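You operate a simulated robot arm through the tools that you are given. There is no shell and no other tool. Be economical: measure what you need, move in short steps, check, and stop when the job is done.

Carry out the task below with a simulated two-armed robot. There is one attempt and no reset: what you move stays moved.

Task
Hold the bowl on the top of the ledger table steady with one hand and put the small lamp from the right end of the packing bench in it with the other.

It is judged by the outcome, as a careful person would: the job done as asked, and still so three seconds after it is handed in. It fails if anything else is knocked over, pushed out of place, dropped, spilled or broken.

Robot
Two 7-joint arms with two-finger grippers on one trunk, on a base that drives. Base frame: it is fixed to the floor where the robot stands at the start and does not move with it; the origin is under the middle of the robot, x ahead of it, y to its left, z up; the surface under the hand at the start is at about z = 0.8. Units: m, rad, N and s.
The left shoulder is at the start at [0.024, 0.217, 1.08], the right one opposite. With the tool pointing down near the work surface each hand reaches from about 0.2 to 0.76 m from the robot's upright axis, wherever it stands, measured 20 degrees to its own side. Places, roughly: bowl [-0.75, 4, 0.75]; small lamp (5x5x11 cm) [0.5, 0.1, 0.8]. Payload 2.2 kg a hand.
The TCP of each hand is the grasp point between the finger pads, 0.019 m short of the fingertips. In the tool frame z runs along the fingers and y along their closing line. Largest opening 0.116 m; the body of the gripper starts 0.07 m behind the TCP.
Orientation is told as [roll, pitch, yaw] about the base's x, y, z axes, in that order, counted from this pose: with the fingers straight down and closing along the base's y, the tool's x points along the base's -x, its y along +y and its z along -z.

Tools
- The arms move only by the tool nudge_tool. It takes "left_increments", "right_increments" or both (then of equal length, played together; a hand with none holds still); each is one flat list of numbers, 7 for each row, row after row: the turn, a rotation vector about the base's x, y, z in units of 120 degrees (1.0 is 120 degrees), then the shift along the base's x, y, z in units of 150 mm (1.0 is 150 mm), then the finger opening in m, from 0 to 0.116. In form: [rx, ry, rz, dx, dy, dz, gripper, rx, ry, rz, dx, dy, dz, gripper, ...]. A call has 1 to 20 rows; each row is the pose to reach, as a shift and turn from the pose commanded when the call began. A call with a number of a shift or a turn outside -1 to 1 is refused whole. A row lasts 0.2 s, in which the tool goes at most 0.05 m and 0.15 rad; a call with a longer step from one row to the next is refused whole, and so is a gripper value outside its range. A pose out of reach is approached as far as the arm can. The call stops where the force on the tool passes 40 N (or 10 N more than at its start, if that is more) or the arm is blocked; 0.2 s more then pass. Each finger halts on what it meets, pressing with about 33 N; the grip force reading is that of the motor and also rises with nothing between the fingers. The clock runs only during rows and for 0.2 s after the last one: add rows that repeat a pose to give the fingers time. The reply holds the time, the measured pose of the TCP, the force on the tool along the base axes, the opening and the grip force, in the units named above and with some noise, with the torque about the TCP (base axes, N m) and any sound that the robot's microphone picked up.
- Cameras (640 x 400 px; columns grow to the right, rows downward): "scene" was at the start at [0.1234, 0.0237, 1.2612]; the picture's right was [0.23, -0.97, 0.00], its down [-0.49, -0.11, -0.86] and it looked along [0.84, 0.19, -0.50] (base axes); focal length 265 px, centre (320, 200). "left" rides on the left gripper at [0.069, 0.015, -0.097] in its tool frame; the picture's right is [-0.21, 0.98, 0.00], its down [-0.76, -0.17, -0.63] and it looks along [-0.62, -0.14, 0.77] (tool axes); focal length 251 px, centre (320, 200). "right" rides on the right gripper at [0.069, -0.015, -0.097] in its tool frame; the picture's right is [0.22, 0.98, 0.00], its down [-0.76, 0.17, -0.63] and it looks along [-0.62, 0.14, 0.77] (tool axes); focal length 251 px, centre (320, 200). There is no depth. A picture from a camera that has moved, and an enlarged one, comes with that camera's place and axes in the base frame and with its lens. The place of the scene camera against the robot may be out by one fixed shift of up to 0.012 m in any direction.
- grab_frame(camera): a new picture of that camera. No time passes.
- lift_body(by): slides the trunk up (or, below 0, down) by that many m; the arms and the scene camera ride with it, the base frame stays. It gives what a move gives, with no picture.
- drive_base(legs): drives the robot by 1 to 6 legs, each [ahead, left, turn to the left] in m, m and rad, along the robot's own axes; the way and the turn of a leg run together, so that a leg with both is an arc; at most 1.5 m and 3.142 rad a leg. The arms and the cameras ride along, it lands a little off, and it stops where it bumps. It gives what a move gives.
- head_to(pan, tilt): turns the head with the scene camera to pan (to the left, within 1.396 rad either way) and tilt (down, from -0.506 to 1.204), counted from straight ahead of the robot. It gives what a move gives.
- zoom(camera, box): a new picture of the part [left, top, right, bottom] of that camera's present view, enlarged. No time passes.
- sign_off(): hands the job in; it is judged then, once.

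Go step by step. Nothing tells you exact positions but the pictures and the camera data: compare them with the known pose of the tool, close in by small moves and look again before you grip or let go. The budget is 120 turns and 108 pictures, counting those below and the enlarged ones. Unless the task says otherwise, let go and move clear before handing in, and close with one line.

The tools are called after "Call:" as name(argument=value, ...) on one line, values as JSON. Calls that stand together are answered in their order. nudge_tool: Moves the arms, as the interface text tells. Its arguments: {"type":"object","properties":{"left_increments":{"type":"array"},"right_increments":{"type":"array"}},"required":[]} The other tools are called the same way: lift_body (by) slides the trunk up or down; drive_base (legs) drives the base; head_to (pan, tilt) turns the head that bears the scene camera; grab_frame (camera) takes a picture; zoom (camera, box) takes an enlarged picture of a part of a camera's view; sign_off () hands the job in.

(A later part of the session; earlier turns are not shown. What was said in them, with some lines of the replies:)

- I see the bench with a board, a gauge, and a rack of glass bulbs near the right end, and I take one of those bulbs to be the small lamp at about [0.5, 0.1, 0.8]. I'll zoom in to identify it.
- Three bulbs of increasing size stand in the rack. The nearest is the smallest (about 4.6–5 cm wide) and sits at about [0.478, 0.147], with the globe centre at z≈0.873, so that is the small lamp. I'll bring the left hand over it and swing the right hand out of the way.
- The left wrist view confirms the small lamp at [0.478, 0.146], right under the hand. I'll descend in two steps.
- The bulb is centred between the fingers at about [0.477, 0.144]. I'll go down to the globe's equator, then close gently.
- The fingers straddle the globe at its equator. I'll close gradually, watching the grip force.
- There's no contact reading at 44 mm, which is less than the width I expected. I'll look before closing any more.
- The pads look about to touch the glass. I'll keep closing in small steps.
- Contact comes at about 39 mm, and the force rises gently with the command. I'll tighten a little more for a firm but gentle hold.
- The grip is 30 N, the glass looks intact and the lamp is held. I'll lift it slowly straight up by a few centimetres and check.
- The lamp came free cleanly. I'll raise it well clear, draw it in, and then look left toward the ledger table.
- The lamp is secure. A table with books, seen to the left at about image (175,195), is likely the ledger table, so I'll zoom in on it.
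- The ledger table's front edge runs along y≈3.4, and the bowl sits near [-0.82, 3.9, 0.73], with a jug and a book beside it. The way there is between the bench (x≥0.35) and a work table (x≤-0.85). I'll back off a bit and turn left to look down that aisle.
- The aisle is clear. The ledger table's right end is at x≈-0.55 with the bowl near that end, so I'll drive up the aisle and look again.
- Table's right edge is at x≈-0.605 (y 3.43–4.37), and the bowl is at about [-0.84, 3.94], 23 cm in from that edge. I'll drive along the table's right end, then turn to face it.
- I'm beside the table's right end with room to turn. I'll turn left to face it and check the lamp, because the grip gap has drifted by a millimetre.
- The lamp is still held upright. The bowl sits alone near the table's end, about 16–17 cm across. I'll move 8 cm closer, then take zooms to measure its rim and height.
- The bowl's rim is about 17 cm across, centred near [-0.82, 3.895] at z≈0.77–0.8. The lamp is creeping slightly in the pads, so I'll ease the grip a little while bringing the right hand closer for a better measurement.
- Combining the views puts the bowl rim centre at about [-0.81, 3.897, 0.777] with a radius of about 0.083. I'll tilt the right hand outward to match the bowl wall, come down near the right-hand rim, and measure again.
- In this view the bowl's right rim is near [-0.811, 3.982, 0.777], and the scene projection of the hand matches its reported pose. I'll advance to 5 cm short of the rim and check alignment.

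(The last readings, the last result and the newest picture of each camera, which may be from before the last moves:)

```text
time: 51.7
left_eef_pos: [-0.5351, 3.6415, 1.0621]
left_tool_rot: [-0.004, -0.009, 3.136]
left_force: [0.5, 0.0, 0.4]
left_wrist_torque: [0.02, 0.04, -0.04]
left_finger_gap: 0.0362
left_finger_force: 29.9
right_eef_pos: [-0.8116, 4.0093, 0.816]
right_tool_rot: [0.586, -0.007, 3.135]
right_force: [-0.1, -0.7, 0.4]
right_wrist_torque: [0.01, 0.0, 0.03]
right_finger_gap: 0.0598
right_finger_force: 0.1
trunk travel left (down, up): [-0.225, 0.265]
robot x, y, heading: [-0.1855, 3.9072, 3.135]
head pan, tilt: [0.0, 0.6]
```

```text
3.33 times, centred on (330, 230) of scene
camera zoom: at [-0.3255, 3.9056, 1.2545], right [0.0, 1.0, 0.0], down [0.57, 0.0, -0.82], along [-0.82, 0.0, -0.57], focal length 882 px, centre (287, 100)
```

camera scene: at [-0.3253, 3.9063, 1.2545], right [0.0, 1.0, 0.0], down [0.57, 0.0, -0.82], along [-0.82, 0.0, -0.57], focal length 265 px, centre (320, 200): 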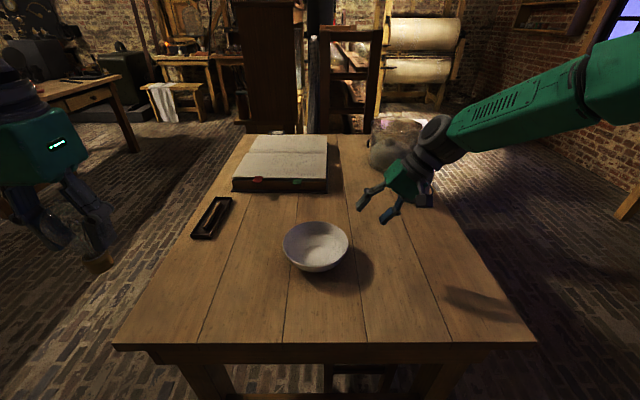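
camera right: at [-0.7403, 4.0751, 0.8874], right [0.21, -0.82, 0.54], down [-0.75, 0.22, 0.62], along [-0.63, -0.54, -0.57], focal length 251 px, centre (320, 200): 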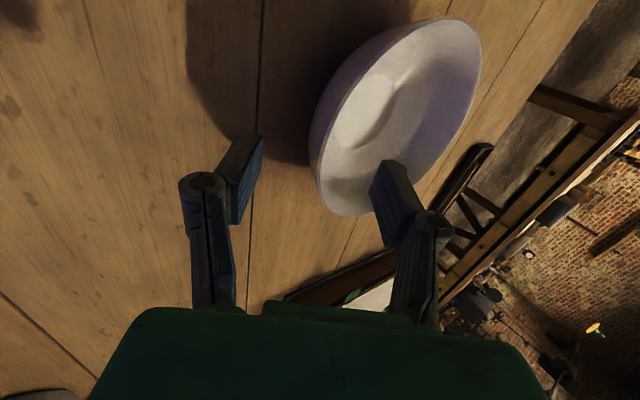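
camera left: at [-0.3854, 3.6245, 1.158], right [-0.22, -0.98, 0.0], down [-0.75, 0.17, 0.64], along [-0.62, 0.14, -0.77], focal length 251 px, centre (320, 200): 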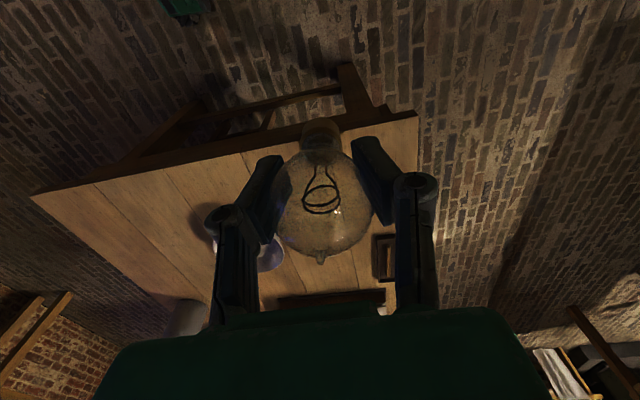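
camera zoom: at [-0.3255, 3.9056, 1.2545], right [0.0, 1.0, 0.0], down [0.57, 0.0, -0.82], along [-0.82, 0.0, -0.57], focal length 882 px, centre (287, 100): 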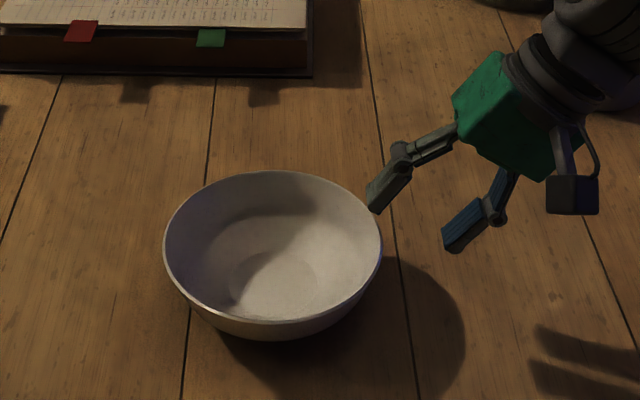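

The rim lines up with the gap between the right fingers along the approach direction. I'll advance the last few centimetres so the pads straddle the rim.

Call:
nudge_tool(right_increments=[0, 0, 0, 0, -0.06, -0.09, 0.055, 0, 0, 0, 0, -0.12, -0.18, 0.05, 0, 0, 0, 0, -0.175, -0.265, 0.05, 0, 0, 0, 0, -0.175, -0.265, 0.05])

Call:
zoom(camera="right", box=[160, 40, 480, 280])

Call:
zoom(camera="scene", box=[270, 190, 390, 280])

```text
time: 52.7
left_eef_pos: [-0.5359, 3.641, 1.0618]
left_tool_rot: [-0.002, -0.009, 3.137]
left_force: [-0.3, 0.3, -0.5]
left_wrist_torque: [-0.01, -0.01, 0.01]
left_finger_gap: 0.036
left_finger_force: 30.0
right_eef_pos: [-0.8106, 3.9828, 0.7751]
right_tool_rot: [0.587, -0.007, 3.134]
right_force: [-0.8, 0.3, -0.1]
right_wrist_torque: [0.0, -0.03, 0.0]
right_finger_gap: 0.0502
right_finger_force: 0.1
trunk travel left (down, up): [-0.225, 0.265]
robot x, y, heading: [-0.1881, 3.9037, 3.141]
head pan, tilt: [0.0, 0.6]
```

```text
1.67 times, centred on (320, 160) of right
camera zoom: at [-0.7408, 4.0488, 0.8475], right [0.21, -0.82, 0.54], down [-0.75, 0.22, 0.62], along [-0.63, -0.54, -0.57], focal length 419 px, centre (320, 267)
```

zoom: 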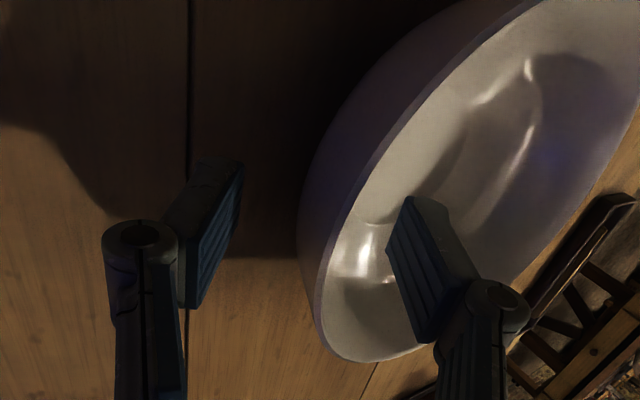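

```text
4.44 times, centred on (330, 235) of scene
camera zoom: at [-0.3258, 3.9054, 1.2544], right [0.0, 1.0, 0.0], down [0.57, 0.0, -0.82], along [-0.82, 0.0, -0.57], focal length 1176 px, centre (276, 44)
```

zoom: 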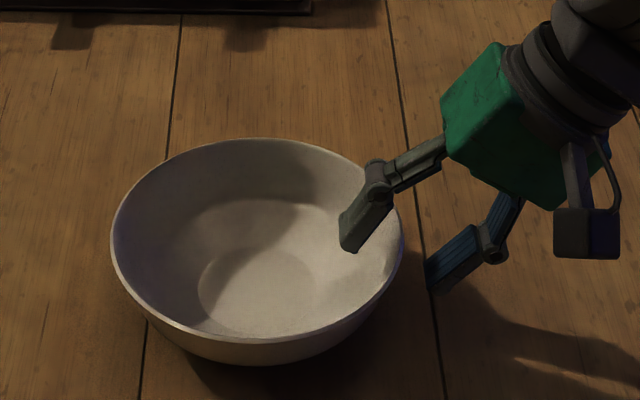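

The rim passes between the right fingers, one pad inside and one outside. I'll go 5 mm deeper and close gently.

Call:
nudge_tool(right_increments=[0, 0, 0, 0, -0.035, -0.033, 0.05, 0, 0, 0, 0, -0.035, -0.033, 0.035, 0, 0, 0, 0, -0.035, -0.033, 0.025, 0, 0, 0, 0, -0.035, -0.033, 0.018, 0, 0, 0, 0, -0.035, -0.033, 0.012, 0, 0, 0, 0, -0.035, -0.033, 0.008, 0, 0, 0, 0, -0.035, -0.033, 0.008])

Call:
zoom(camera="right", box=[160, 40, 480, 280])

Call:
zoom(camera="scene", box=[270, 190, 390, 280])

```text
time: 54.3
left_eef_pos: [-0.5343, 3.6411, 1.0612]
left_tool_rot: [-0.001, -0.013, 3.138]
left_force: [-0.5, -0.3, 0.0]
left_wrist_torque: [0.03, 0.02, -0.02]
left_finger_gap: 0.0357
left_finger_force: 30.4
right_eef_pos: [-0.8099, 3.9772, 0.7705]
right_tool_rot: [0.587, -0.006, 3.131]
right_force: [-1.7, -1.3, 3.6]
right_wrist_torque: [-0.14, 0.01, -0.07]
right_finger_gap: 0.016
right_finger_force: 32.7
trunk travel left (down, up): [-0.225, 0.265]
robot x, y, heading: [-0.1877, 3.9052, 3.143]
head pan, tilt: [0.0, 0.6]
```

```text
1.67 times, centred on (320, 160) of right
camera zoom: at [-0.7412, 4.0431, 0.843], right [0.21, -0.82, 0.54], down [-0.75, 0.22, 0.62], along [-0.63, -0.54, -0.57], focal length 419 px, centre (320, 267)
```

zoom: 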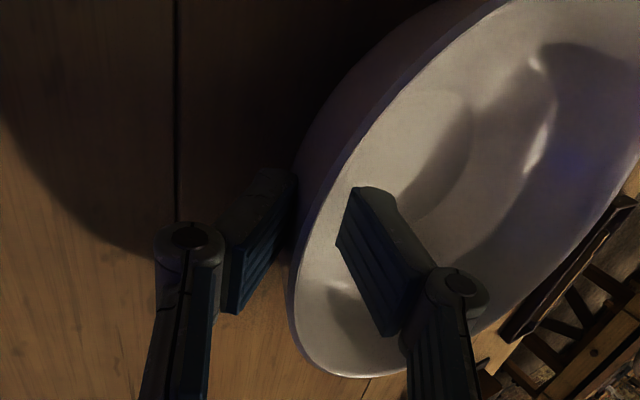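

```text
4.44 times, centred on (330, 235) of scene
camera zoom: at [-0.3256, 3.9049, 1.2545], right [0.0, 1.0, 0.0], down [0.57, 0.0, -0.82], along [-0.82, 0.0, -0.57], focal length 1176 px, centre (276, 44)
```

zoom: 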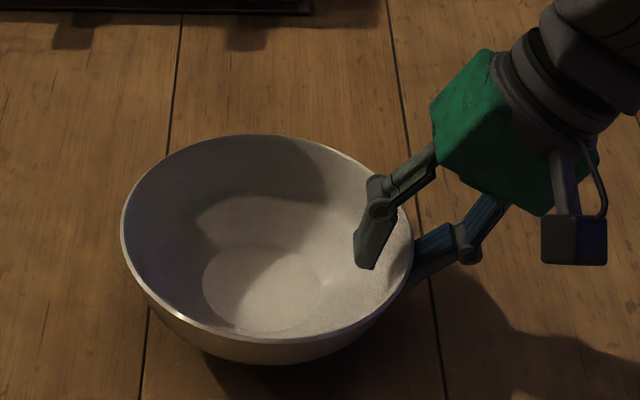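

The right hand now holds the bowl's rim firmly (it shifted only about 6 mm), with the bowl centre at about [-0.812, 3.902]. Next the left hand carries the lamp over the bowl at height.

Call:
nudge_tool(left_increments=[0, 0, 0, -0.2, 0.2, 0, 0.033, 0, 0, 0, -0.4, 0.4, 0, 0.033, 0, 0, 0, -0.6, 0.6, 0, 0.033, 0, 0, 0, -0.8, 0.8, 0, 0.033, 0, 0, 0, -0.96, 1.0, 0, 0.033, 0, 0, 0, -0.96, 1.0, 0, 0.033])

Call:
nudge_tool(left_increments=[0, 0, 0, -0.2, 0.2, -0.1, 0.033, 0, 0, 0, -0.4, 0.4, -0.2, 0.033, 0, 0, 0, -0.6, 0.62, -0.3, 0.033, 0, 0, 0, -0.6, 0.62, -0.4, 0.033, 0, 0, 0, -0.6, 0.62, -0.4, 0.033])

Call:
grab_frame(camera="scene")

Call:
grab_frame(camera="left")

Call:
grab_frame(camera="right")

```text
time: 55.7
left_eef_pos: [-0.6785, 3.791, 1.0621]
left_tool_rot: [0.001, -0.01, 3.136]
left_force: [-0.3, -0.4, -0.1]
left_wrist_torque: [0.03, -0.02, -0.02]
left_finger_gap: 0.0359
left_finger_force: 29.4
right_eef_pos: [-0.8105, 3.9786, 0.7725]
right_tool_rot: [0.586, -0.006, 3.132]
right_force: [0.7, 2.9, 5.5]
right_wrist_torque: [0.01, -0.14, 0.09]
right_finger_gap: 0.0164
right_finger_force: 32.5
trunk travel left (down, up): [-0.225, 0.265]
robot x, y, heading: [-0.1871, 3.902, 3.133]
head pan, tilt: [0.0, 0.6]
```

```text
time: 56.9
left_eef_pos: [-0.7698, 3.885, 1.0015]
left_tool_rot: [0.001, -0.011, 3.136]
left_force: [-0.6, -0.2, -0.9]
left_wrist_torque: [-0.03, -0.04, -0.03]
left_finger_gap: 0.0355
left_finger_force: 30.2
right_eef_pos: [-0.8104, 3.9786, 0.771]
right_tool_rot: [0.59, -0.005, 3.13]
right_force: [1.4, 3.1, 4.8]
right_wrist_torque: [-0.01, -0.08, 0.05]
right_finger_gap: 0.0163
right_finger_force: 33.2
trunk travel left (down, up): [-0.225, 0.265]
robot x, y, heading: [-0.186, 3.9021, 3.134]
head pan, tilt: [0.0, 0.6]
```

```text
67 pictures are left
camera scene: at [-0.3266, 3.9083, 1.2544], right [0.0, 1.0, 0.0], down [0.57, 0.0, -0.82], along [-0.82, 0.0, -0.57], focal length 265 px, centre (320, 200)
```

scene: 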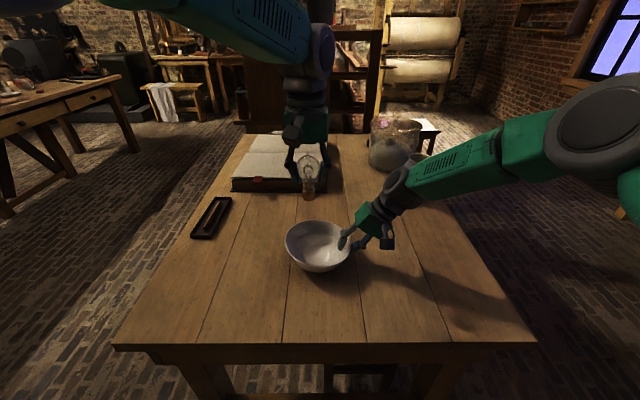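

```text
66 pictures are left
camera left: at [-0.6994, 3.8694, 1.098], right [-0.22, -0.98, 0.0], down [-0.75, 0.17, 0.64], along [-0.63, 0.14, -0.77], focal length 251 px, centre (320, 200)
```

left: 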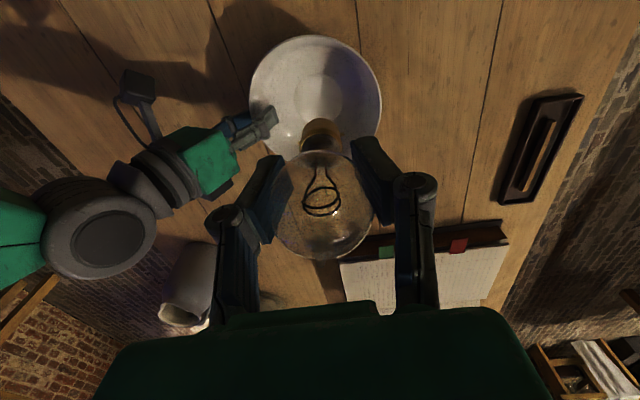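

```text
65 pictures are left
camera right: at [-0.741, 4.0451, 0.8424], right [0.21, -0.82, 0.54], down [-0.75, 0.22, 0.62], along [-0.63, -0.54, -0.57], focal length 251 px, centre (320, 200)
```

right: 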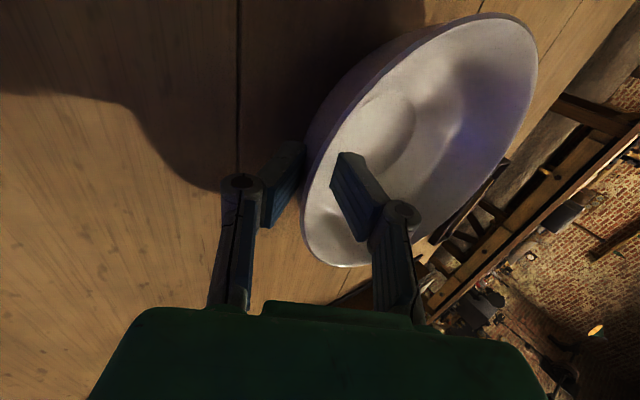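

The bowl is steady and the lamp hangs above it. I'll zoom to measure the lamp's extent below the TCP before tilting.

Call:
zoom(camera="scene", box=[260, 110, 380, 200])

Call:
zoom(camera="left", box=[200, 90, 440, 270])

```text
4.44 times, centred on (320, 155) of scene
camera zoom: at [-0.3266, 3.9083, 1.2544], right [0.0, 1.0, 0.0], down [0.57, 0.0, -0.82], along [-0.82, 0.0, -0.57], focal length 1176 px, centre (320, 400)
```

zoom: 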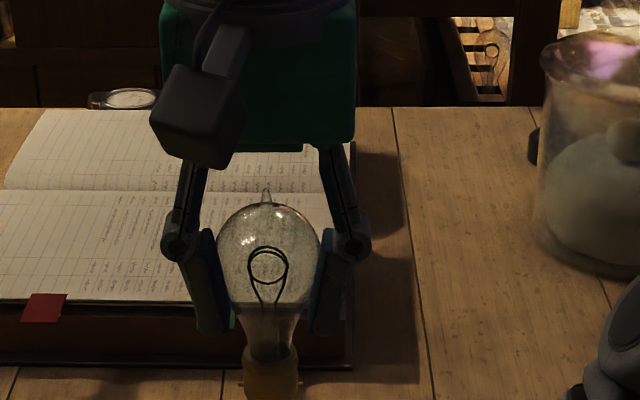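

```text
2.22 times, centred on (320, 180) of left
camera zoom: at [-0.6994, 3.8694, 1.098], right [-0.22, -0.98, 0.0], down [-0.75, 0.17, 0.64], along [-0.63, 0.14, -0.77], focal length 559 px, centre (320, 244)
```

zoom: 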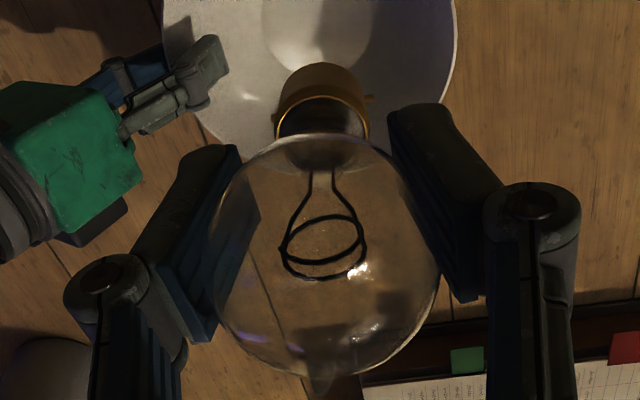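

Lamp spans from about 5.5 cm below the TCP to 5 cm above. I'll lower over the bowl and tilt it about 40° (base forward), so it can be laid in rather than dropped upright.

Call:
nudge_tool(left_increments=[0, 0.055, 0, -0.03, 0, -0.12, 0.033, 0, 0.11, 0, -0.06, 0, -0.24, 0.033, 0, 0.165, 0, -0.1, 0, -0.36, 0.033, 0, 0.22, 0, -0.13, 0, -0.48, 0.033, 0, 0.275, 0, -0.17, 0, -0.57, 0.033, 0, 0.33, 0, -0.2, 0, -0.66, 0.033, 0, 0.33, 0, -0.2, 0, -0.66, 0.033])

Call:
zoom(camera="scene", box=[240, 140, 400, 260])

Call:
grab_frame(camera="left")

Call:
grab_frame(camera="right")

```text
time: 58.7
left_eef_pos: [-0.8124, 3.8555, 0.9161]
left_tool_rot: [-0.092, -0.687, -3.014]
left_force: [0.6, -0.6, -0.5]
left_wrist_torque: [-0.03, -0.04, 0.01]
left_finger_gap: 0.0358
left_finger_force: 30.3
right_eef_pos: [-0.8097, 3.978, 0.7734]
right_tool_rot: [0.587, -0.011, 3.13]
right_force: [-1.0, 2.8, -0.1]
right_wrist_torque: [0.1, -0.08, 0.0]
right_finger_gap: 0.0163
right_finger_force: 33.6
trunk travel left (down, up): [-0.225, 0.265]
robot x, y, heading: [-0.1873, 3.9029, 3.142]
head pan, tilt: [0.0, 0.6]
stopped in row 7 (left hand): the arm was blocked; the commanded pose is now the measured one
```

```text
3.33 times, centred on (320, 200) of scene
camera zoom: at [-0.3271, 3.9079, 1.2543], right [0.0, 1.0, 0.0], down [0.57, 0.0, -0.82], along [-0.82, 0.0, -0.57], focal length 882 px, centre (320, 200)
```

zoom: 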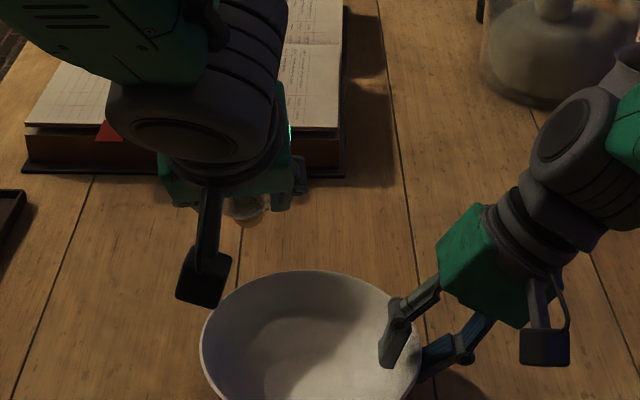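

```text
61 pictures are left
camera left: at [-0.6973, 3.8454, 0.9466], right [-0.1, -0.99, 0.07], down [-0.19, 0.08, 0.98], along [-0.98, 0.08, -0.19], focal length 251 px, centre (320, 200)
```

left: 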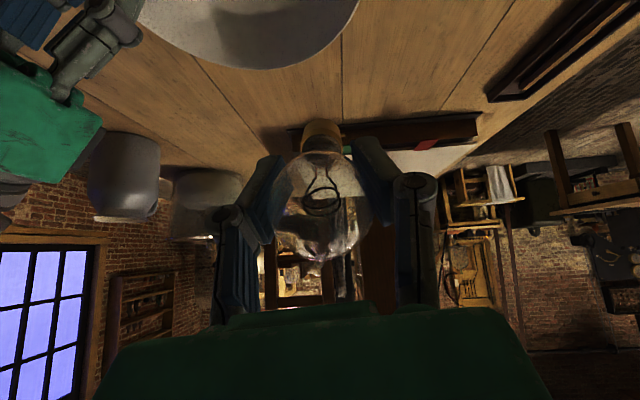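

```text
60 pictures are left
camera right: at [-0.7385, 4.0445, 0.8449], right [0.21, -0.82, 0.54], down [-0.75, 0.22, 0.63], along [-0.63, -0.54, -0.56], focal length 251 px, centre (320, 200)
```

right: 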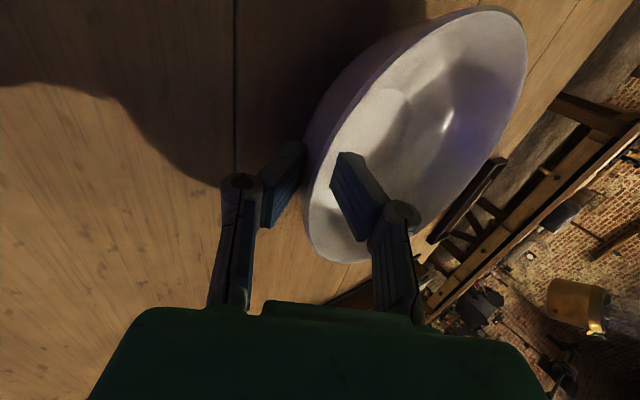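

The arm hit a joint limit at about 39° of tilt and drifted a little. The lamp is fine and the bowl untouched. I'll ease back to about 30° and square the hand up.

Call:
nudge_tool(left_increments=[-0.017, -0.04, -0.017, 0.02, 0.1, 0, 0.033, -0.034, -0.08, -0.033, 0.04, 0.2, -0.08, 0.033, -0.034, -0.08, -0.033, 0.04, 0.2, -0.15, 0.033, -0.034, -0.08, -0.033, 0.04, 0.2, -0.15, 0.033])

Call:
zoom(camera="scene", box=[240, 150, 400, 270])

Call:
grab_frame(camera="left")

```text
time: 59.7
left_eef_pos: [-0.8029, 3.8934, 0.8969]
left_tool_rot: [0.013, -0.534, 3.127]
left_force: [0.1, 0.0, 0.4]
left_wrist_torque: [0.02, -0.03, -0.02]
left_finger_gap: 0.0357
left_finger_force: 29.7
right_eef_pos: [-0.8085, 3.9794, 0.7728]
right_tool_rot: [0.588, -0.01, 3.133]
right_force: [3.0, 3.7, 4.6]
right_wrist_torque: [-0.04, -0.31, 0.18]
right_finger_gap: 0.0159
right_finger_force: 33.1
trunk travel left (down, up): [-0.225, 0.265]
robot x, y, heading: [-0.1874, 3.9064, 3.135]
head pan, tilt: [0.0, 0.6]
```

```text
3.33 times, centred on (320, 210) of scene
camera zoom: at [-0.3264, 3.9089, 1.2544], right [0.0, 1.0, 0.0], down [0.57, 0.0, -0.82], along [-0.82, 0.0, -0.57], focal length 882 px, centre (320, 167)
```

zoom: 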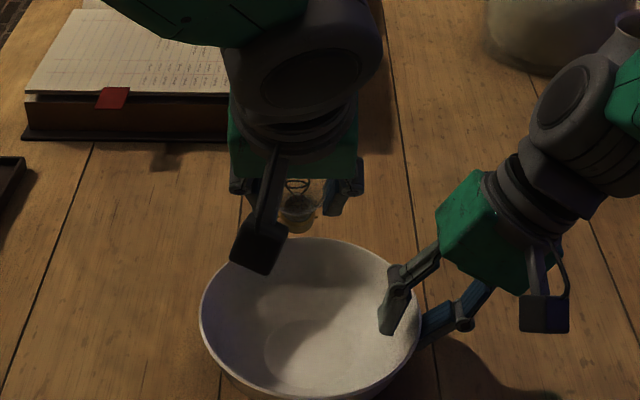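

```text
58 pictures are left
camera left: at [-0.6957, 3.8768, 0.9453], right [-0.19, -0.97, 0.12], down [-0.33, 0.18, 0.93], along [-0.92, 0.14, -0.35], focal length 251 px, centre (320, 200)
```

left: 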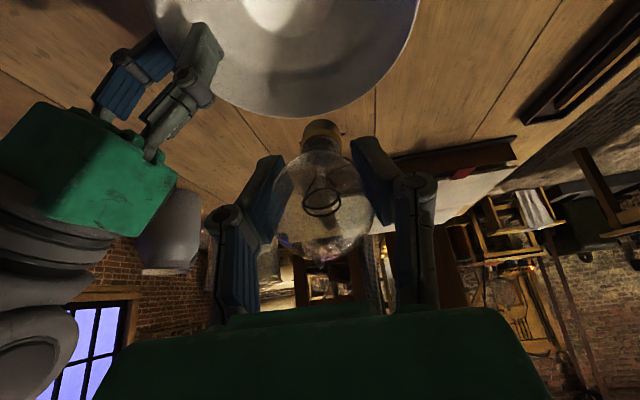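

The hand is square again at a 30° tilt. I'll descend into the bowl to just above its floor, a bit forward so the globe will lie toward the bowl's middle.

Call:
nudge_tool(left_increments=[0, 0, 0, -0.05, -0.03, -0.16, 0.033, 0, 0, 0, -0.1, -0.06, -0.32, 0.033, 0, 0, 0, -0.165, -0.075, -0.46, 0.033, 0, 0, 0, -0.165, -0.075, -0.58, 0.033, 0, 0, 0, -0.165, -0.075, -0.58, 0.033])

Call:
zoom(camera="scene", box=[240, 160, 400, 280])

Call:
grab_frame(camera="left")

Call:
grab_frame(camera="right")

```text
time: 60.9
left_eef_pos: [-0.8358, 3.8723, 0.8135]
left_tool_rot: [-0.002, -0.533, -3.133]
left_force: [0.8, 4.3, 5.2]
left_wrist_torque: [0.11, 0.12, -0.14]
left_finger_gap: 0.0361
left_finger_force: 30.2
right_eef_pos: [-0.809, 3.9768, 0.7744]
right_tool_rot: [0.588, -0.013, 3.132]
right_force: [-5.1, -5.5, 7.1]
right_wrist_torque: [0.02, -0.5, -0.04]
right_finger_gap: 0.016
right_finger_force: 33.5
trunk travel left (down, up): [-0.225, 0.265]
robot x, y, heading: [-0.1896, 3.9024, 3.137]
head pan, tilt: [0.0, 0.6]
```

```text
3.33 times, centred on (320, 220) of scene
camera zoom: at [-0.3263, 3.9082, 1.2545], right [0.0, 1.0, 0.0], down [0.57, 0.0, -0.82], along [-0.82, 0.0, -0.57], focal length 882 px, centre (320, 133)
```

zoom: 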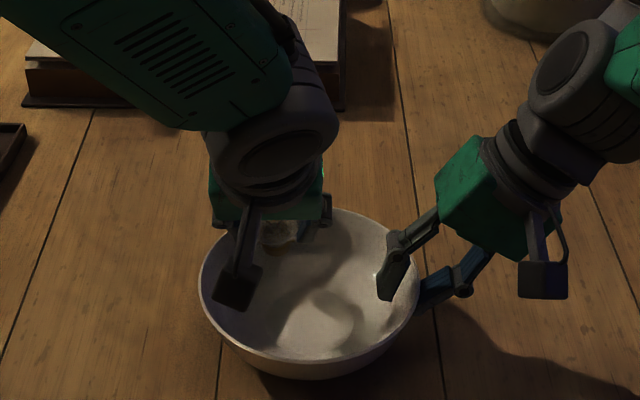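

```text
56 pictures are left
camera left: at [-0.726, 3.8575, 0.8618], right [-0.18, -0.98, 0.11], down [-0.33, 0.16, 0.93], along [-0.93, 0.13, -0.35], focal length 251 px, centre (320, 200)
```

left: 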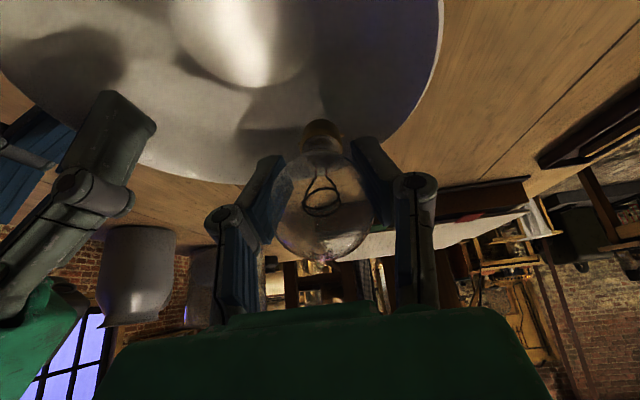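

```text
55 pictures are left
camera right: at [-0.7385, 4.0435, 0.8456], right [0.21, -0.81, 0.54], down [-0.75, 0.22, 0.63], along [-0.63, -0.54, -0.56], focal length 251 px, centre (320, 200)
```

right: 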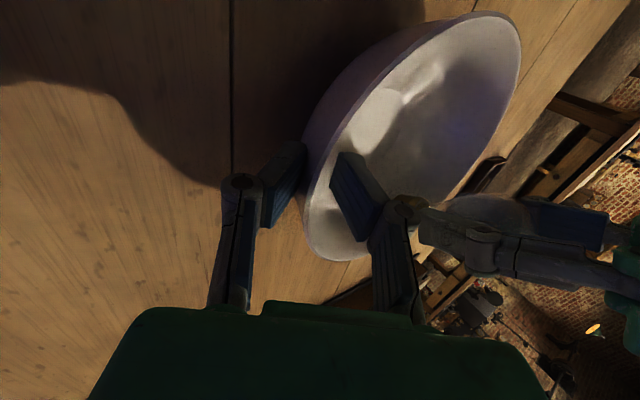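

The base touched the bowl's far wall (about 5 N) because it is too far forward and left. I'll rise slightly, shift back toward the centre, and descend again in small steps.

Call:
nudge_tool(left_increments=[0, 0, 0, 0.0, 0.0, 0.06, 0.033, 0, 0, 0, 0.13, 0.08, 0.06, 0.033, 0, 0, 0, 0.16, 0.1, 0.0, 0.033, 0, 0, 0, 0.16, 0.1, -0.06, 0.033, 0, 0, 0, 0.16, 0.1, -0.1, 0.033, 0, 0, 0, 0.16, 0.1, -0.1, 0.033])

Call:
grab_frame(camera="left")

Call:
grab_frame(camera="right")

```text
time: 62.3
left_eef_pos: [-0.8113, 3.8888, 0.7979]
left_tool_rot: [-0.001, -0.534, -3.133]
left_force: [-0.1, 0.2, -0.7]
left_wrist_torque: [-0.01, -0.05, 0.03]
left_finger_gap: 0.0358
left_finger_force: 29.5
right_eef_pos: [-0.8091, 3.9798, 0.7725]
right_tool_rot: [0.587, -0.01, 3.131]
right_force: [-0.2, 3.7, 6.4]
right_wrist_torque: [0.0, -0.03, 0.02]
right_finger_gap: 0.0158
right_finger_force: 33.3
trunk travel left (down, up): [-0.225, 0.265]
robot x, y, heading: [-0.1873, 3.9051, 3.137]
head pan, tilt: [0.0, 0.6]
```

```text
54 pictures are left
camera left: at [-0.7023, 3.8741, 0.8469], right [-0.18, -0.98, 0.11], down [-0.33, 0.16, 0.93], along [-0.93, 0.13, -0.35], focal length 251 px, centre (320, 200)
```

left: 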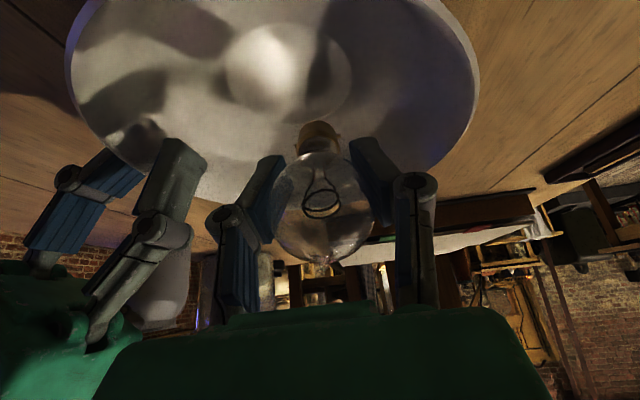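

```text
53 pictures are left
camera right: at [-0.7383, 4.0454, 0.8445], right [0.21, -0.81, 0.54], down [-0.75, 0.22, 0.63], along [-0.63, -0.54, -0.56], focal length 251 px, centre (320, 200)
```

right: 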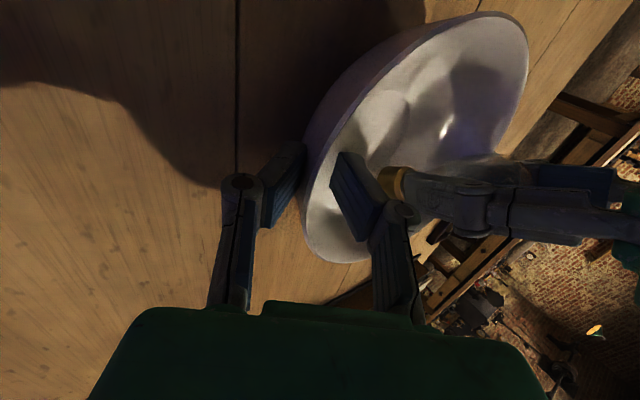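

It is clear of the wall now and the left forces are zero. I'll descend in small steps until it touches the floor.

Call:
nudge_tool(left_increments=[0, 0, 0, 0.0, -0.02, -0.03, 0.033, 0, 0, 0, 0.0, -0.02, -0.06, 0.033, 0, 0, 0, 0.0, -0.02, -0.09, 0.033, 0, 0, 0, 0.0, -0.02, -0.09, 0.033])

```text
time: 63.3
left_eef_pos: [-0.8113, 3.8878, 0.784]
left_tool_rot: [0.006, -0.532, -3.14]
left_force: [-0.6, 1.3, 2.4]
left_wrist_torque: [0.07, 0.08, -0.01]
left_finger_gap: 0.0354
left_finger_force: 29.9
right_eef_pos: [-0.8082, 3.9789, 0.7727]
right_tool_rot: [0.587, -0.012, 3.133]
right_force: [-0.4, 2.0, 5.8]
right_wrist_torque: [0.11, -0.09, 0.01]
right_finger_gap: 0.0157
right_finger_force: 33.0
trunk travel left (down, up): [-0.225, 0.265]
robot x, y, heading: [-0.1854, 3.9065, 3.139]
head pan, tilt: [0.0, 0.6]
```

The lamp base rests lightly on the bowl floor (about 2.5 N). I'll loosen the grip very gradually to set it down gently.

Call:
nudge_tool(left_increments=[0, 0, 0, 0, 0, 0, 0.0345, 0, 0, 0, 0, 0, 0, 0.0345, 0, 0, 0, 0, 0, 0, 0.035, 0, 0, 0, 0, 0, 0, 0.035])

Call:
zoom(camera="left", box=[200, 60, 440, 240])

```text
time: 64.3
left_eef_pos: [-0.81, 3.8858, 0.7824]
left_tool_rot: [0.007, -0.531, -3.139]
left_force: [-0.2, 0.5, -0.6]
left_wrist_torque: [0.02, -0.01, 0.02]
left_finger_gap: 0.0364
left_finger_force: 1.2
right_eef_pos: [-0.8085, 3.9789, 0.7732]
right_tool_rot: [0.587, -0.01, 3.134]
right_force: [-0.8, 0.9, 8.5]
right_wrist_torque: [-0.2, -0.03, -0.04]
right_finger_gap: 0.0155
right_finger_force: 33.0
trunk travel left (down, up): [-0.225, 0.265]
robot x, y, heading: [-0.1868, 3.9072, 3.139]
head pan, tilt: [0.0, 0.6]
```

```text
2.22 times, centred on (320, 150) of left
camera zoom: at [-0.7006, 3.8712, 0.8313], right [-0.18, -0.98, 0.11], down [-0.33, 0.17, 0.93], along [-0.93, 0.13, -0.36], focal length 559 px, centre (320, 311)
```

zoom: 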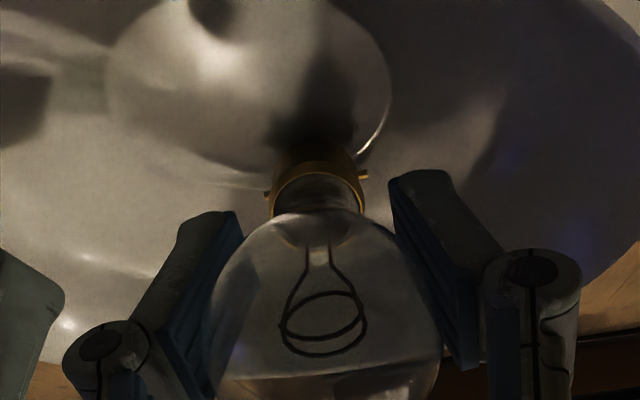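

The grip is now very light (about 1 N) and the base sits on the floor. I'll ease the hand back and slightly down so the lamp leans further before letting go.

Call:
nudge_tool(left_increments=[0, 0, 0, 0.05, 0, -0.01, 0.035, 0, 0, 0, 0.1, 0, -0.03, 0.035, 0, 0, 0, 0.15, 0, -0.05, 0.035, 0, 0, 0, 0.15, 0, -0.05, 0.035])

Call:
zoom(camera="left", box=[200, 60, 440, 240])

Call:
grab_frame(camera="right")

```text
time: 65.3
left_eef_pos: [-0.7858, 3.8863, 0.7718]
left_tool_rot: [0.005, -0.525, -3.14]
left_force: [0.4, -1.2, -1.6]
left_wrist_torque: [-0.01, -0.04, 0.01]
left_finger_gap: 0.0355
left_finger_force: 0.3
right_eef_pos: [-0.8073, 3.9784, 0.7725]
right_tool_rot: [0.587, -0.011, 3.135]
right_force: [-0.2, 2.0, 8.7]
right_wrist_torque: [-0.24, -0.04, 0.0]
right_finger_gap: 0.0159
right_finger_force: 33.0
trunk travel left (down, up): [-0.225, 0.265]
robot x, y, heading: [-0.1846, 3.9091, 3.134]
head pan, tilt: [0.0, 0.6]
```

```text
2.22 times, centred on (320, 150) of left
camera zoom: at [-0.6769, 3.8718, 0.8212], right [-0.18, -0.98, 0.11], down [-0.34, 0.17, 0.93], along [-0.92, 0.13, -0.36], focal length 559 px, centre (320, 311)
```

zoom: 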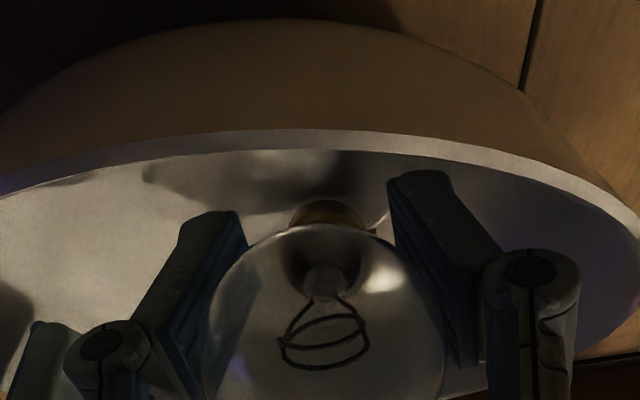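

```text
50 pictures are left
camera right: at [-0.7381, 4.0448, 0.8448], right [0.21, -0.81, 0.54], down [-0.75, 0.22, 0.63], along [-0.63, -0.54, -0.56], focal length 251 px, centre (320, 200)
```

right: 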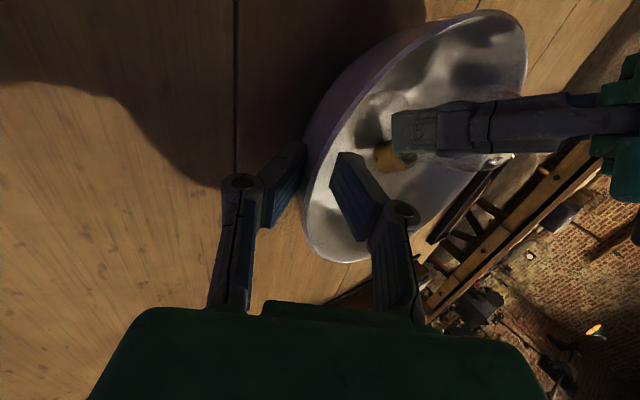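

The lamp has leaned over nicely and lies low in the bowl. Now I'll open the left fingers slowly.

Call:
nudge_tool(left_increments=[0, 0, 0, 0, 0, 0, 0.036, 0, 0, 0, 0, 0, 0, 0.037, 0, 0, 0, 0, 0, 0, 0.038, 0, 0, 0, 0, 0, 0, 0.04, 0, 0, 0, 0, 0, 0, 0.043, 0, 0, 0, 0, 0, 0, 0.047, 0, 0, 0, 0, 0, 0, 0.051, 0, 0, 0, 0, 0, 0, 0.051])

Call:
zoom(camera="left", box=[200, 60, 440, 240])

Call:
grab_frame(camera="right")

```text
time: 67.1
left_eef_pos: [-0.7886, 3.8871, 0.7755]
left_tool_rot: [0.002, -0.531, -3.136]
left_force: [0.0, 2.9, 0.4]
left_wrist_torque: [0.02, 0.01, 0.01]
left_finger_gap: 0.0502
left_finger_force: 0.1
right_eef_pos: [-0.8083, 3.9786, 0.7729]
right_tool_rot: [0.589, -0.012, 3.134]
right_force: [-0.3, 0.6, 6.7]
right_wrist_torque: [0.0, -0.08, -0.07]
right_finger_gap: 0.0155
right_finger_force: 32.5
trunk travel left (down, up): [-0.225, 0.265]
robot x, y, heading: [-0.1871, 3.9039, 3.139]
head pan, tilt: [0.0, 0.6]
```

```text
2.22 times, centred on (320, 150) of left
camera zoom: at [-0.6791, 3.8721, 0.825], right [-0.18, -0.98, 0.11], down [-0.33, 0.17, 0.93], along [-0.93, 0.13, -0.35], focal length 559 px, centre (320, 311)
```

zoom: 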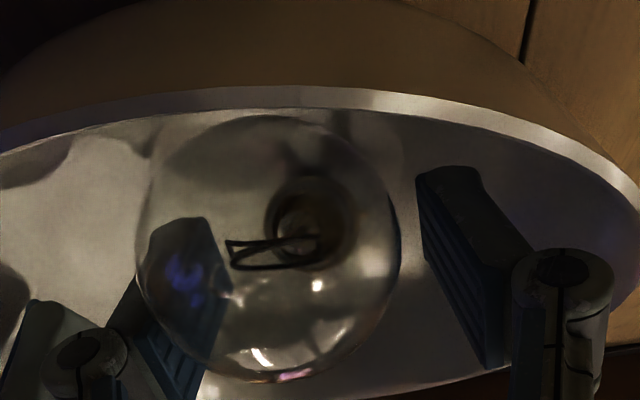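

```text
48 pictures are left
camera right: at [-0.7381, 4.0448, 0.8448], right [0.21, -0.81, 0.54], down [-0.75, 0.22, 0.63], along [-0.63, -0.54, -0.56], focal length 251 px, centre (320, 200)
```

right: 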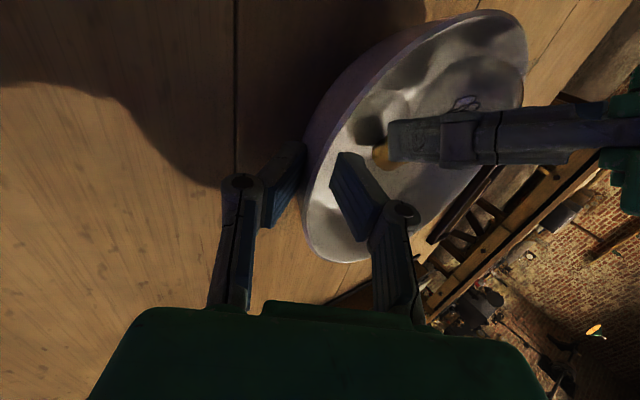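

The lamp is lying in the bowl, with its globe slightly toward the right-hand finger. I'll open a bit more, centre the fingers on it, then lift straight up in small steps.

Call:
nudge_tool(left_increments=[0, 0, 0, 0, 0.02, 0, 0.058, 0, 0, 0, 0, 0.045, 0, 0.066, 0, 0, 0, 0, 0.045, 0, 0.066, 0, 0, 0, 0, 0.045, 0.05, 0.066, 0, 0, 0, 0, 0.045, 0.1, 0.066, 0, 0, 0, 0, 0.045, 0.15, 0.066, 0, 0, 0, 0, 0.045, 0.2, 0.066])

Call:
grab_frame(camera="left")

Call:
grab_frame(camera="right")

```text
time: 68.7
left_eef_pos: [-0.7867, 3.8882, 0.7974]
left_tool_rot: [0.001, -0.516, -3.128]
left_force: [-0.1, 0.2, 0.2]
left_wrist_torque: [-0.01, 0.02, -0.01]
left_finger_gap: 0.0662
left_finger_force: 0.0
right_eef_pos: [-0.8092, 3.9789, 0.7737]
right_tool_rot: [0.587, -0.012, 3.133]
right_force: [-0.3, 0.2, 7.5]
right_wrist_torque: [-0.16, -0.07, 0.02]
right_finger_gap: 0.0154
right_finger_force: 32.7
trunk travel left (down, up): [-0.225, 0.265]
robot x, y, heading: [-0.1917, 3.9057, 3.138]
head pan, tilt: [0.0, 0.6]
```

```text
47 pictures are left
camera left: at [-0.678, 3.8748, 0.8483], right [-0.17, -0.98, 0.11], down [-0.35, 0.16, 0.92], along [-0.92, 0.12, -0.37], focal length 251 px, centre (320, 200)
```

left: 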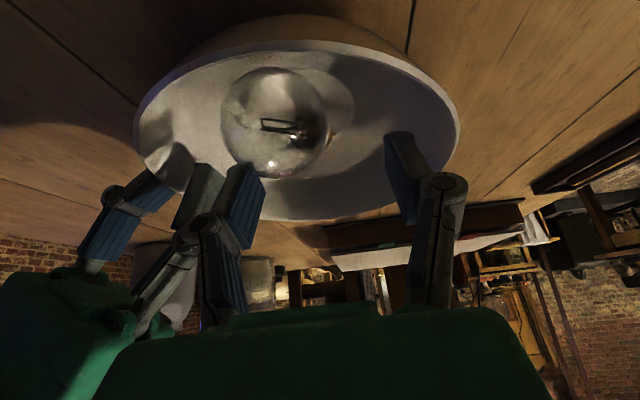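

```text
46 pictures are left
camera right: at [-0.7381, 4.0446, 0.8448], right [0.21, -0.81, 0.54], down [-0.75, 0.22, 0.63], along [-0.63, -0.54, -0.56], focal length 251 px, centre (320, 200)
```

right: 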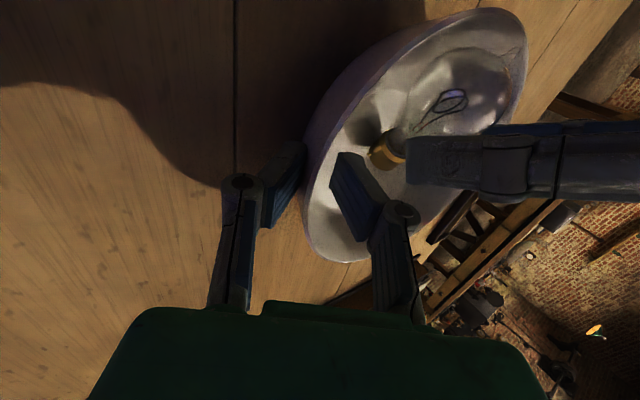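

The lamp lies freely in the bowl and the left fingers are clear of it. I'll raise the left hand straight up, then away to the left.

Call:
nudge_tool(left_increments=[0, 0, 0, 0, -0.03, 0.1, 0.066, 0, 0, 0, 0, -0.05, 0.25, 0.066, 0, 0, 0, 0, -0.1, 0.5, 0.066, 0, 0, 0, 0.05, -0.2, 0.75, 0.066, 0, 0, 0, 0.1, -0.35, 1.0, 0.066, 0, 0, 0, 0.3, -0.6, 1.0, 0.066, 0, 0, 0, 0.5, -0.85, 1.0, 0.066, 0, 0, 0, 0.5, -0.85, 1.0, 0.066])

Call:
zoom(camera="scene", box=[250, 180, 410, 300])

Call:
zoom(camera="right", box=[160, 0, 560, 300])

```text
time: 70.5
left_eef_pos: [-0.7085, 3.7684, 0.9547]
left_tool_rot: [0.013, -0.534, 3.127]
left_force: [-0.1, -0.4, 0.4]
left_wrist_torque: [0.02, 0.02, 0.0]
left_finger_gap: 0.0658
left_finger_force: 0.1
right_eef_pos: [-0.8087, 3.9781, 0.7725]
right_tool_rot: [0.589, -0.01, 3.134]
right_force: [1.3, -0.7, 3.6]
right_wrist_torque: [-0.2, -0.16, 0.07]
right_finger_gap: 0.0154
right_finger_force: 32.6
trunk travel left (down, up): [-0.225, 0.265]
robot x, y, heading: [-0.1876, 3.9089, 3.138]
head pan, tilt: [0.0, 0.6]
```

```text
3.33 times, centred on (330, 240) of scene
camera zoom: at [-0.3254, 3.9073, 1.2545], right [0.0, 1.0, 0.0], down [0.57, 0.0, -0.82], along [-0.82, 0.0, -0.57], focal length 882 px, centre (287, 67)
```

zoom: 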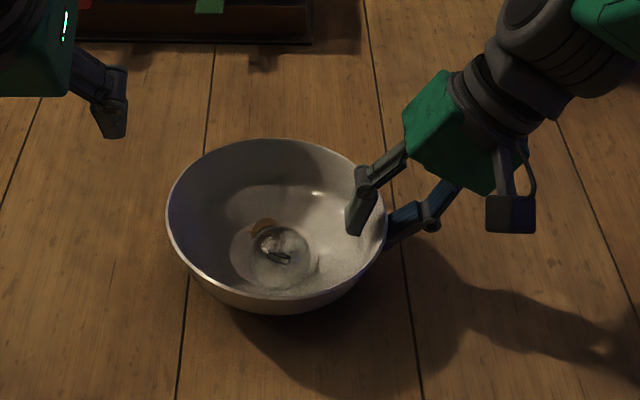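

```text
1.33 times, centred on (360, 150) of right
camera zoom: at [-0.7381, 4.0438, 0.8448], right [0.21, -0.81, 0.54], down [-0.75, 0.22, 0.63], along [-0.63, -0.54, -0.56], focal length 335 px, centre (267, 267)
```

zoom: 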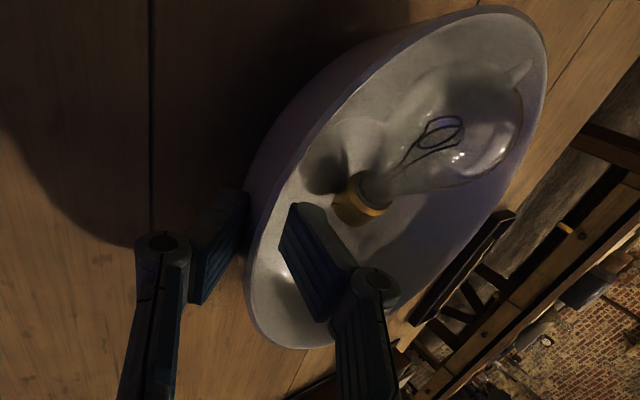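

The lamp is settled in the bowl with the cap near its centre. I'll open the right hand slowly and just enough, then back it off along its approach line.

Call:
nudge_tool(right_increments=[0, 0, 0, 0, 0, 0, 0.013, 0, 0, 0, 0, 0, 0, 0.015, 0, 0, 0, 0, 0, 0, 0.018, 0, 0, 0, 0, 0, 0, 0.024, 0, 0, 0, 0, 0, 0, 0.032, 0, 0, 0, 0, 0, 0, 0.032])

Call:
zoom(camera="right", box=[160, 0, 560, 300])

```text
time: 71.9
left_eef_pos: [-0.7092, 3.7695, 0.9546]
left_tool_rot: [0.013, -0.533, 3.126]
left_force: [-0.3, 0.7, -0.5]
left_wrist_torque: [0.01, -0.03, -0.01]
left_finger_gap: 0.066
left_finger_force: 0.2
right_eef_pos: [-0.8092, 3.9788, 0.7729]
right_tool_rot: [0.588, -0.009, 3.132]
right_force: [-0.4, -0.2, 0.0]
right_wrist_torque: [0.0, 0.03, 0.01]
right_finger_gap: 0.0321
right_finger_force: 0.1
trunk travel left (down, up): [-0.225, 0.265]
robot x, y, heading: [-0.1835, 3.9009, 3.135]
head pan, tilt: [0.0, 0.6]
```

```text
1.33 times, centred on (360, 150) of right
camera zoom: at [-0.7385, 4.0444, 0.8445], right [0.21, -0.82, 0.54], down [-0.75, 0.22, 0.63], along [-0.63, -0.54, -0.56], focal length 335 px, centre (267, 267)
```

zoom: 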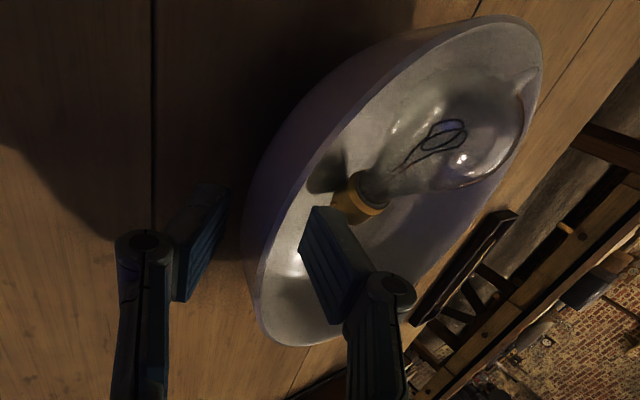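

The right hand is open with no force on it, and the bowl and lamp are at rest. I'll back off along the approach line and then move clear.

Call:
nudge_tool(right_increments=[0, 0, 0, 0, 0.06, 0.09, 0.032, 0, 0, 0, 0, 0.13, 0.195, 0.032, 0, 0, 0, 0, 0.25, 0.37, 0.032, 0, 0, 0, 0, 0.4, 0.6, 0.032, 0, 0, 0, 0.1, 0.6, 0.85, 0.032, 0, 0, 0, 0.2, 0.8, 1.0, 0.032, 0, 0, 0, 0.2, 0.8, 1.0, 0.032])

Call:
grab_frame(camera="scene")

Call:
zoom(camera="scene", box=[250, 180, 410, 300])

```text
refused: row 5 steps farther than a row can; nothing moved
```

```text
42 pictures are left
camera scene: at [-0.3267, 3.9075, 1.2543], right [0.0, 1.0, 0.0], down [0.57, 0.0, -0.82], along [-0.82, 0.0, -0.57], focal length 265 px, centre (320, 200)
```

scene: 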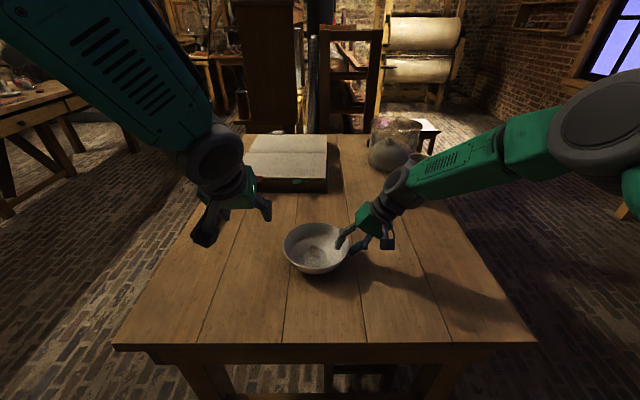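

```text
3.33 times, centred on (330, 240) of scene
camera zoom: at [-0.3267, 3.9075, 1.2543], right [0.0, 1.0, 0.0], down [0.57, 0.0, -0.82], along [-0.82, 0.0, -0.57], focal length 882 px, centre (287, 67)
```

zoom: 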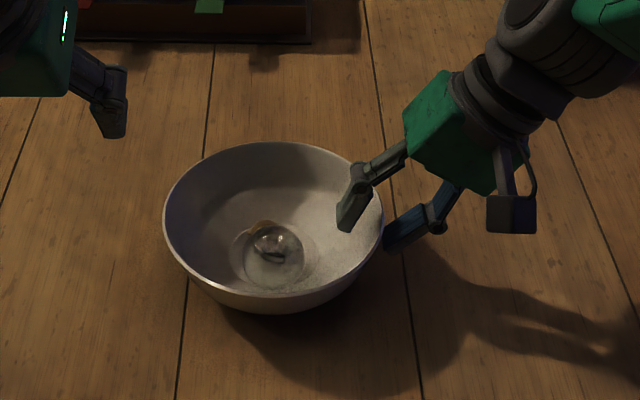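

One row stepped too far, so the call was refused and nothing moved. I'll retract with smaller steps.

Call:
nudge_tool(right_increments=[0, 0, 0, 0, 0.06, 0.09, 0.032, 0, 0, 0, 0, 0.13, 0.195, 0.032, 0, 0, 0, 0, 0.25, 0.37, 0.032, 0, 0, 0, 0, 0.38, 0.57, 0.032, 0, 0, 0, 0.05, 0.52, 0.77, 0.032, 0, 0, 0, 0.1, 0.68, 0.95, 0.032, 0, 0, 0, 0.1, 0.68, 0.95, 0.032])

Call:
grab_frame(camera="scene")

Call:
zoom(camera="scene", box=[250, 180, 410, 300])

Call:
grab_frame(camera="right")

```text
time: 73.5
left_eef_pos: [-0.7089, 3.7702, 0.9533]
left_tool_rot: [0.014, -0.531, 3.126]
left_force: [-0.2, -0.2, -0.5]
left_wrist_torque: [-0.01, -0.02, 0.01]
left_finger_gap: 0.0659
left_finger_force: 0.1
right_eef_pos: [-0.7937, 4.0818, 0.9136]
right_tool_rot: [0.588, -0.009, 3.132]
right_force: [0.3, 0.5, -0.3]
right_wrist_torque: [0.02, -0.03, -0.02]
right_finger_gap: 0.032
right_finger_force: 0.0
trunk travel left (down, up): [-0.225, 0.265]
robot x, y, heading: [-0.1865, 3.9053, 3.139]
head pan, tilt: [0.0, 0.6]
```

```text
40 pictures are left
camera scene: at [-0.327, 3.9087, 1.2542], right [0.0, 1.0, 0.0], down [0.57, 0.0, -0.82], along [-0.82, 0.0, -0.57], focal length 265 px, centre (320, 200)
```

scene: 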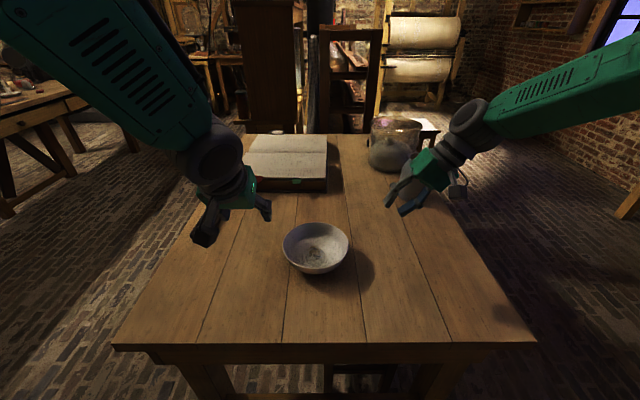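

```text
3.33 times, centred on (330, 240) of scene
camera zoom: at [-0.327, 3.9087, 1.2542], right [0.0, 1.0, 0.0], down [0.57, 0.0, -0.82], along [-0.82, 0.0, -0.57], focal length 882 px, centre (287, 67)
```

zoom: 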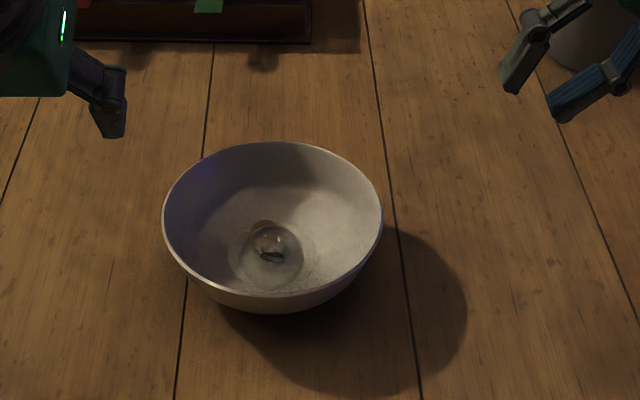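

```text
38 pictures are left
camera right: at [-0.7233, 4.1477, 0.9858], right [0.21, -0.81, 0.54], down [-0.75, 0.22, 0.62], along [-0.63, -0.54, -0.56], focal length 251 px, centre (320, 200)
```

right: 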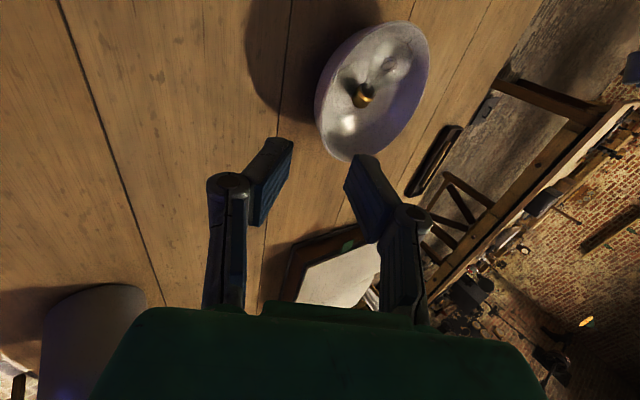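

The lamp lies whole in the bowl, the bowl is level and back in its place, and both hands are clear. The job is finished, so I'll hand it in.

Call:
sign_off()

```text
The job is handed in.
```

The small lamp is lying in the bowl on the ledger table: the right hand held the rim while the left set the lamp in, and both hands have let go and are clear.
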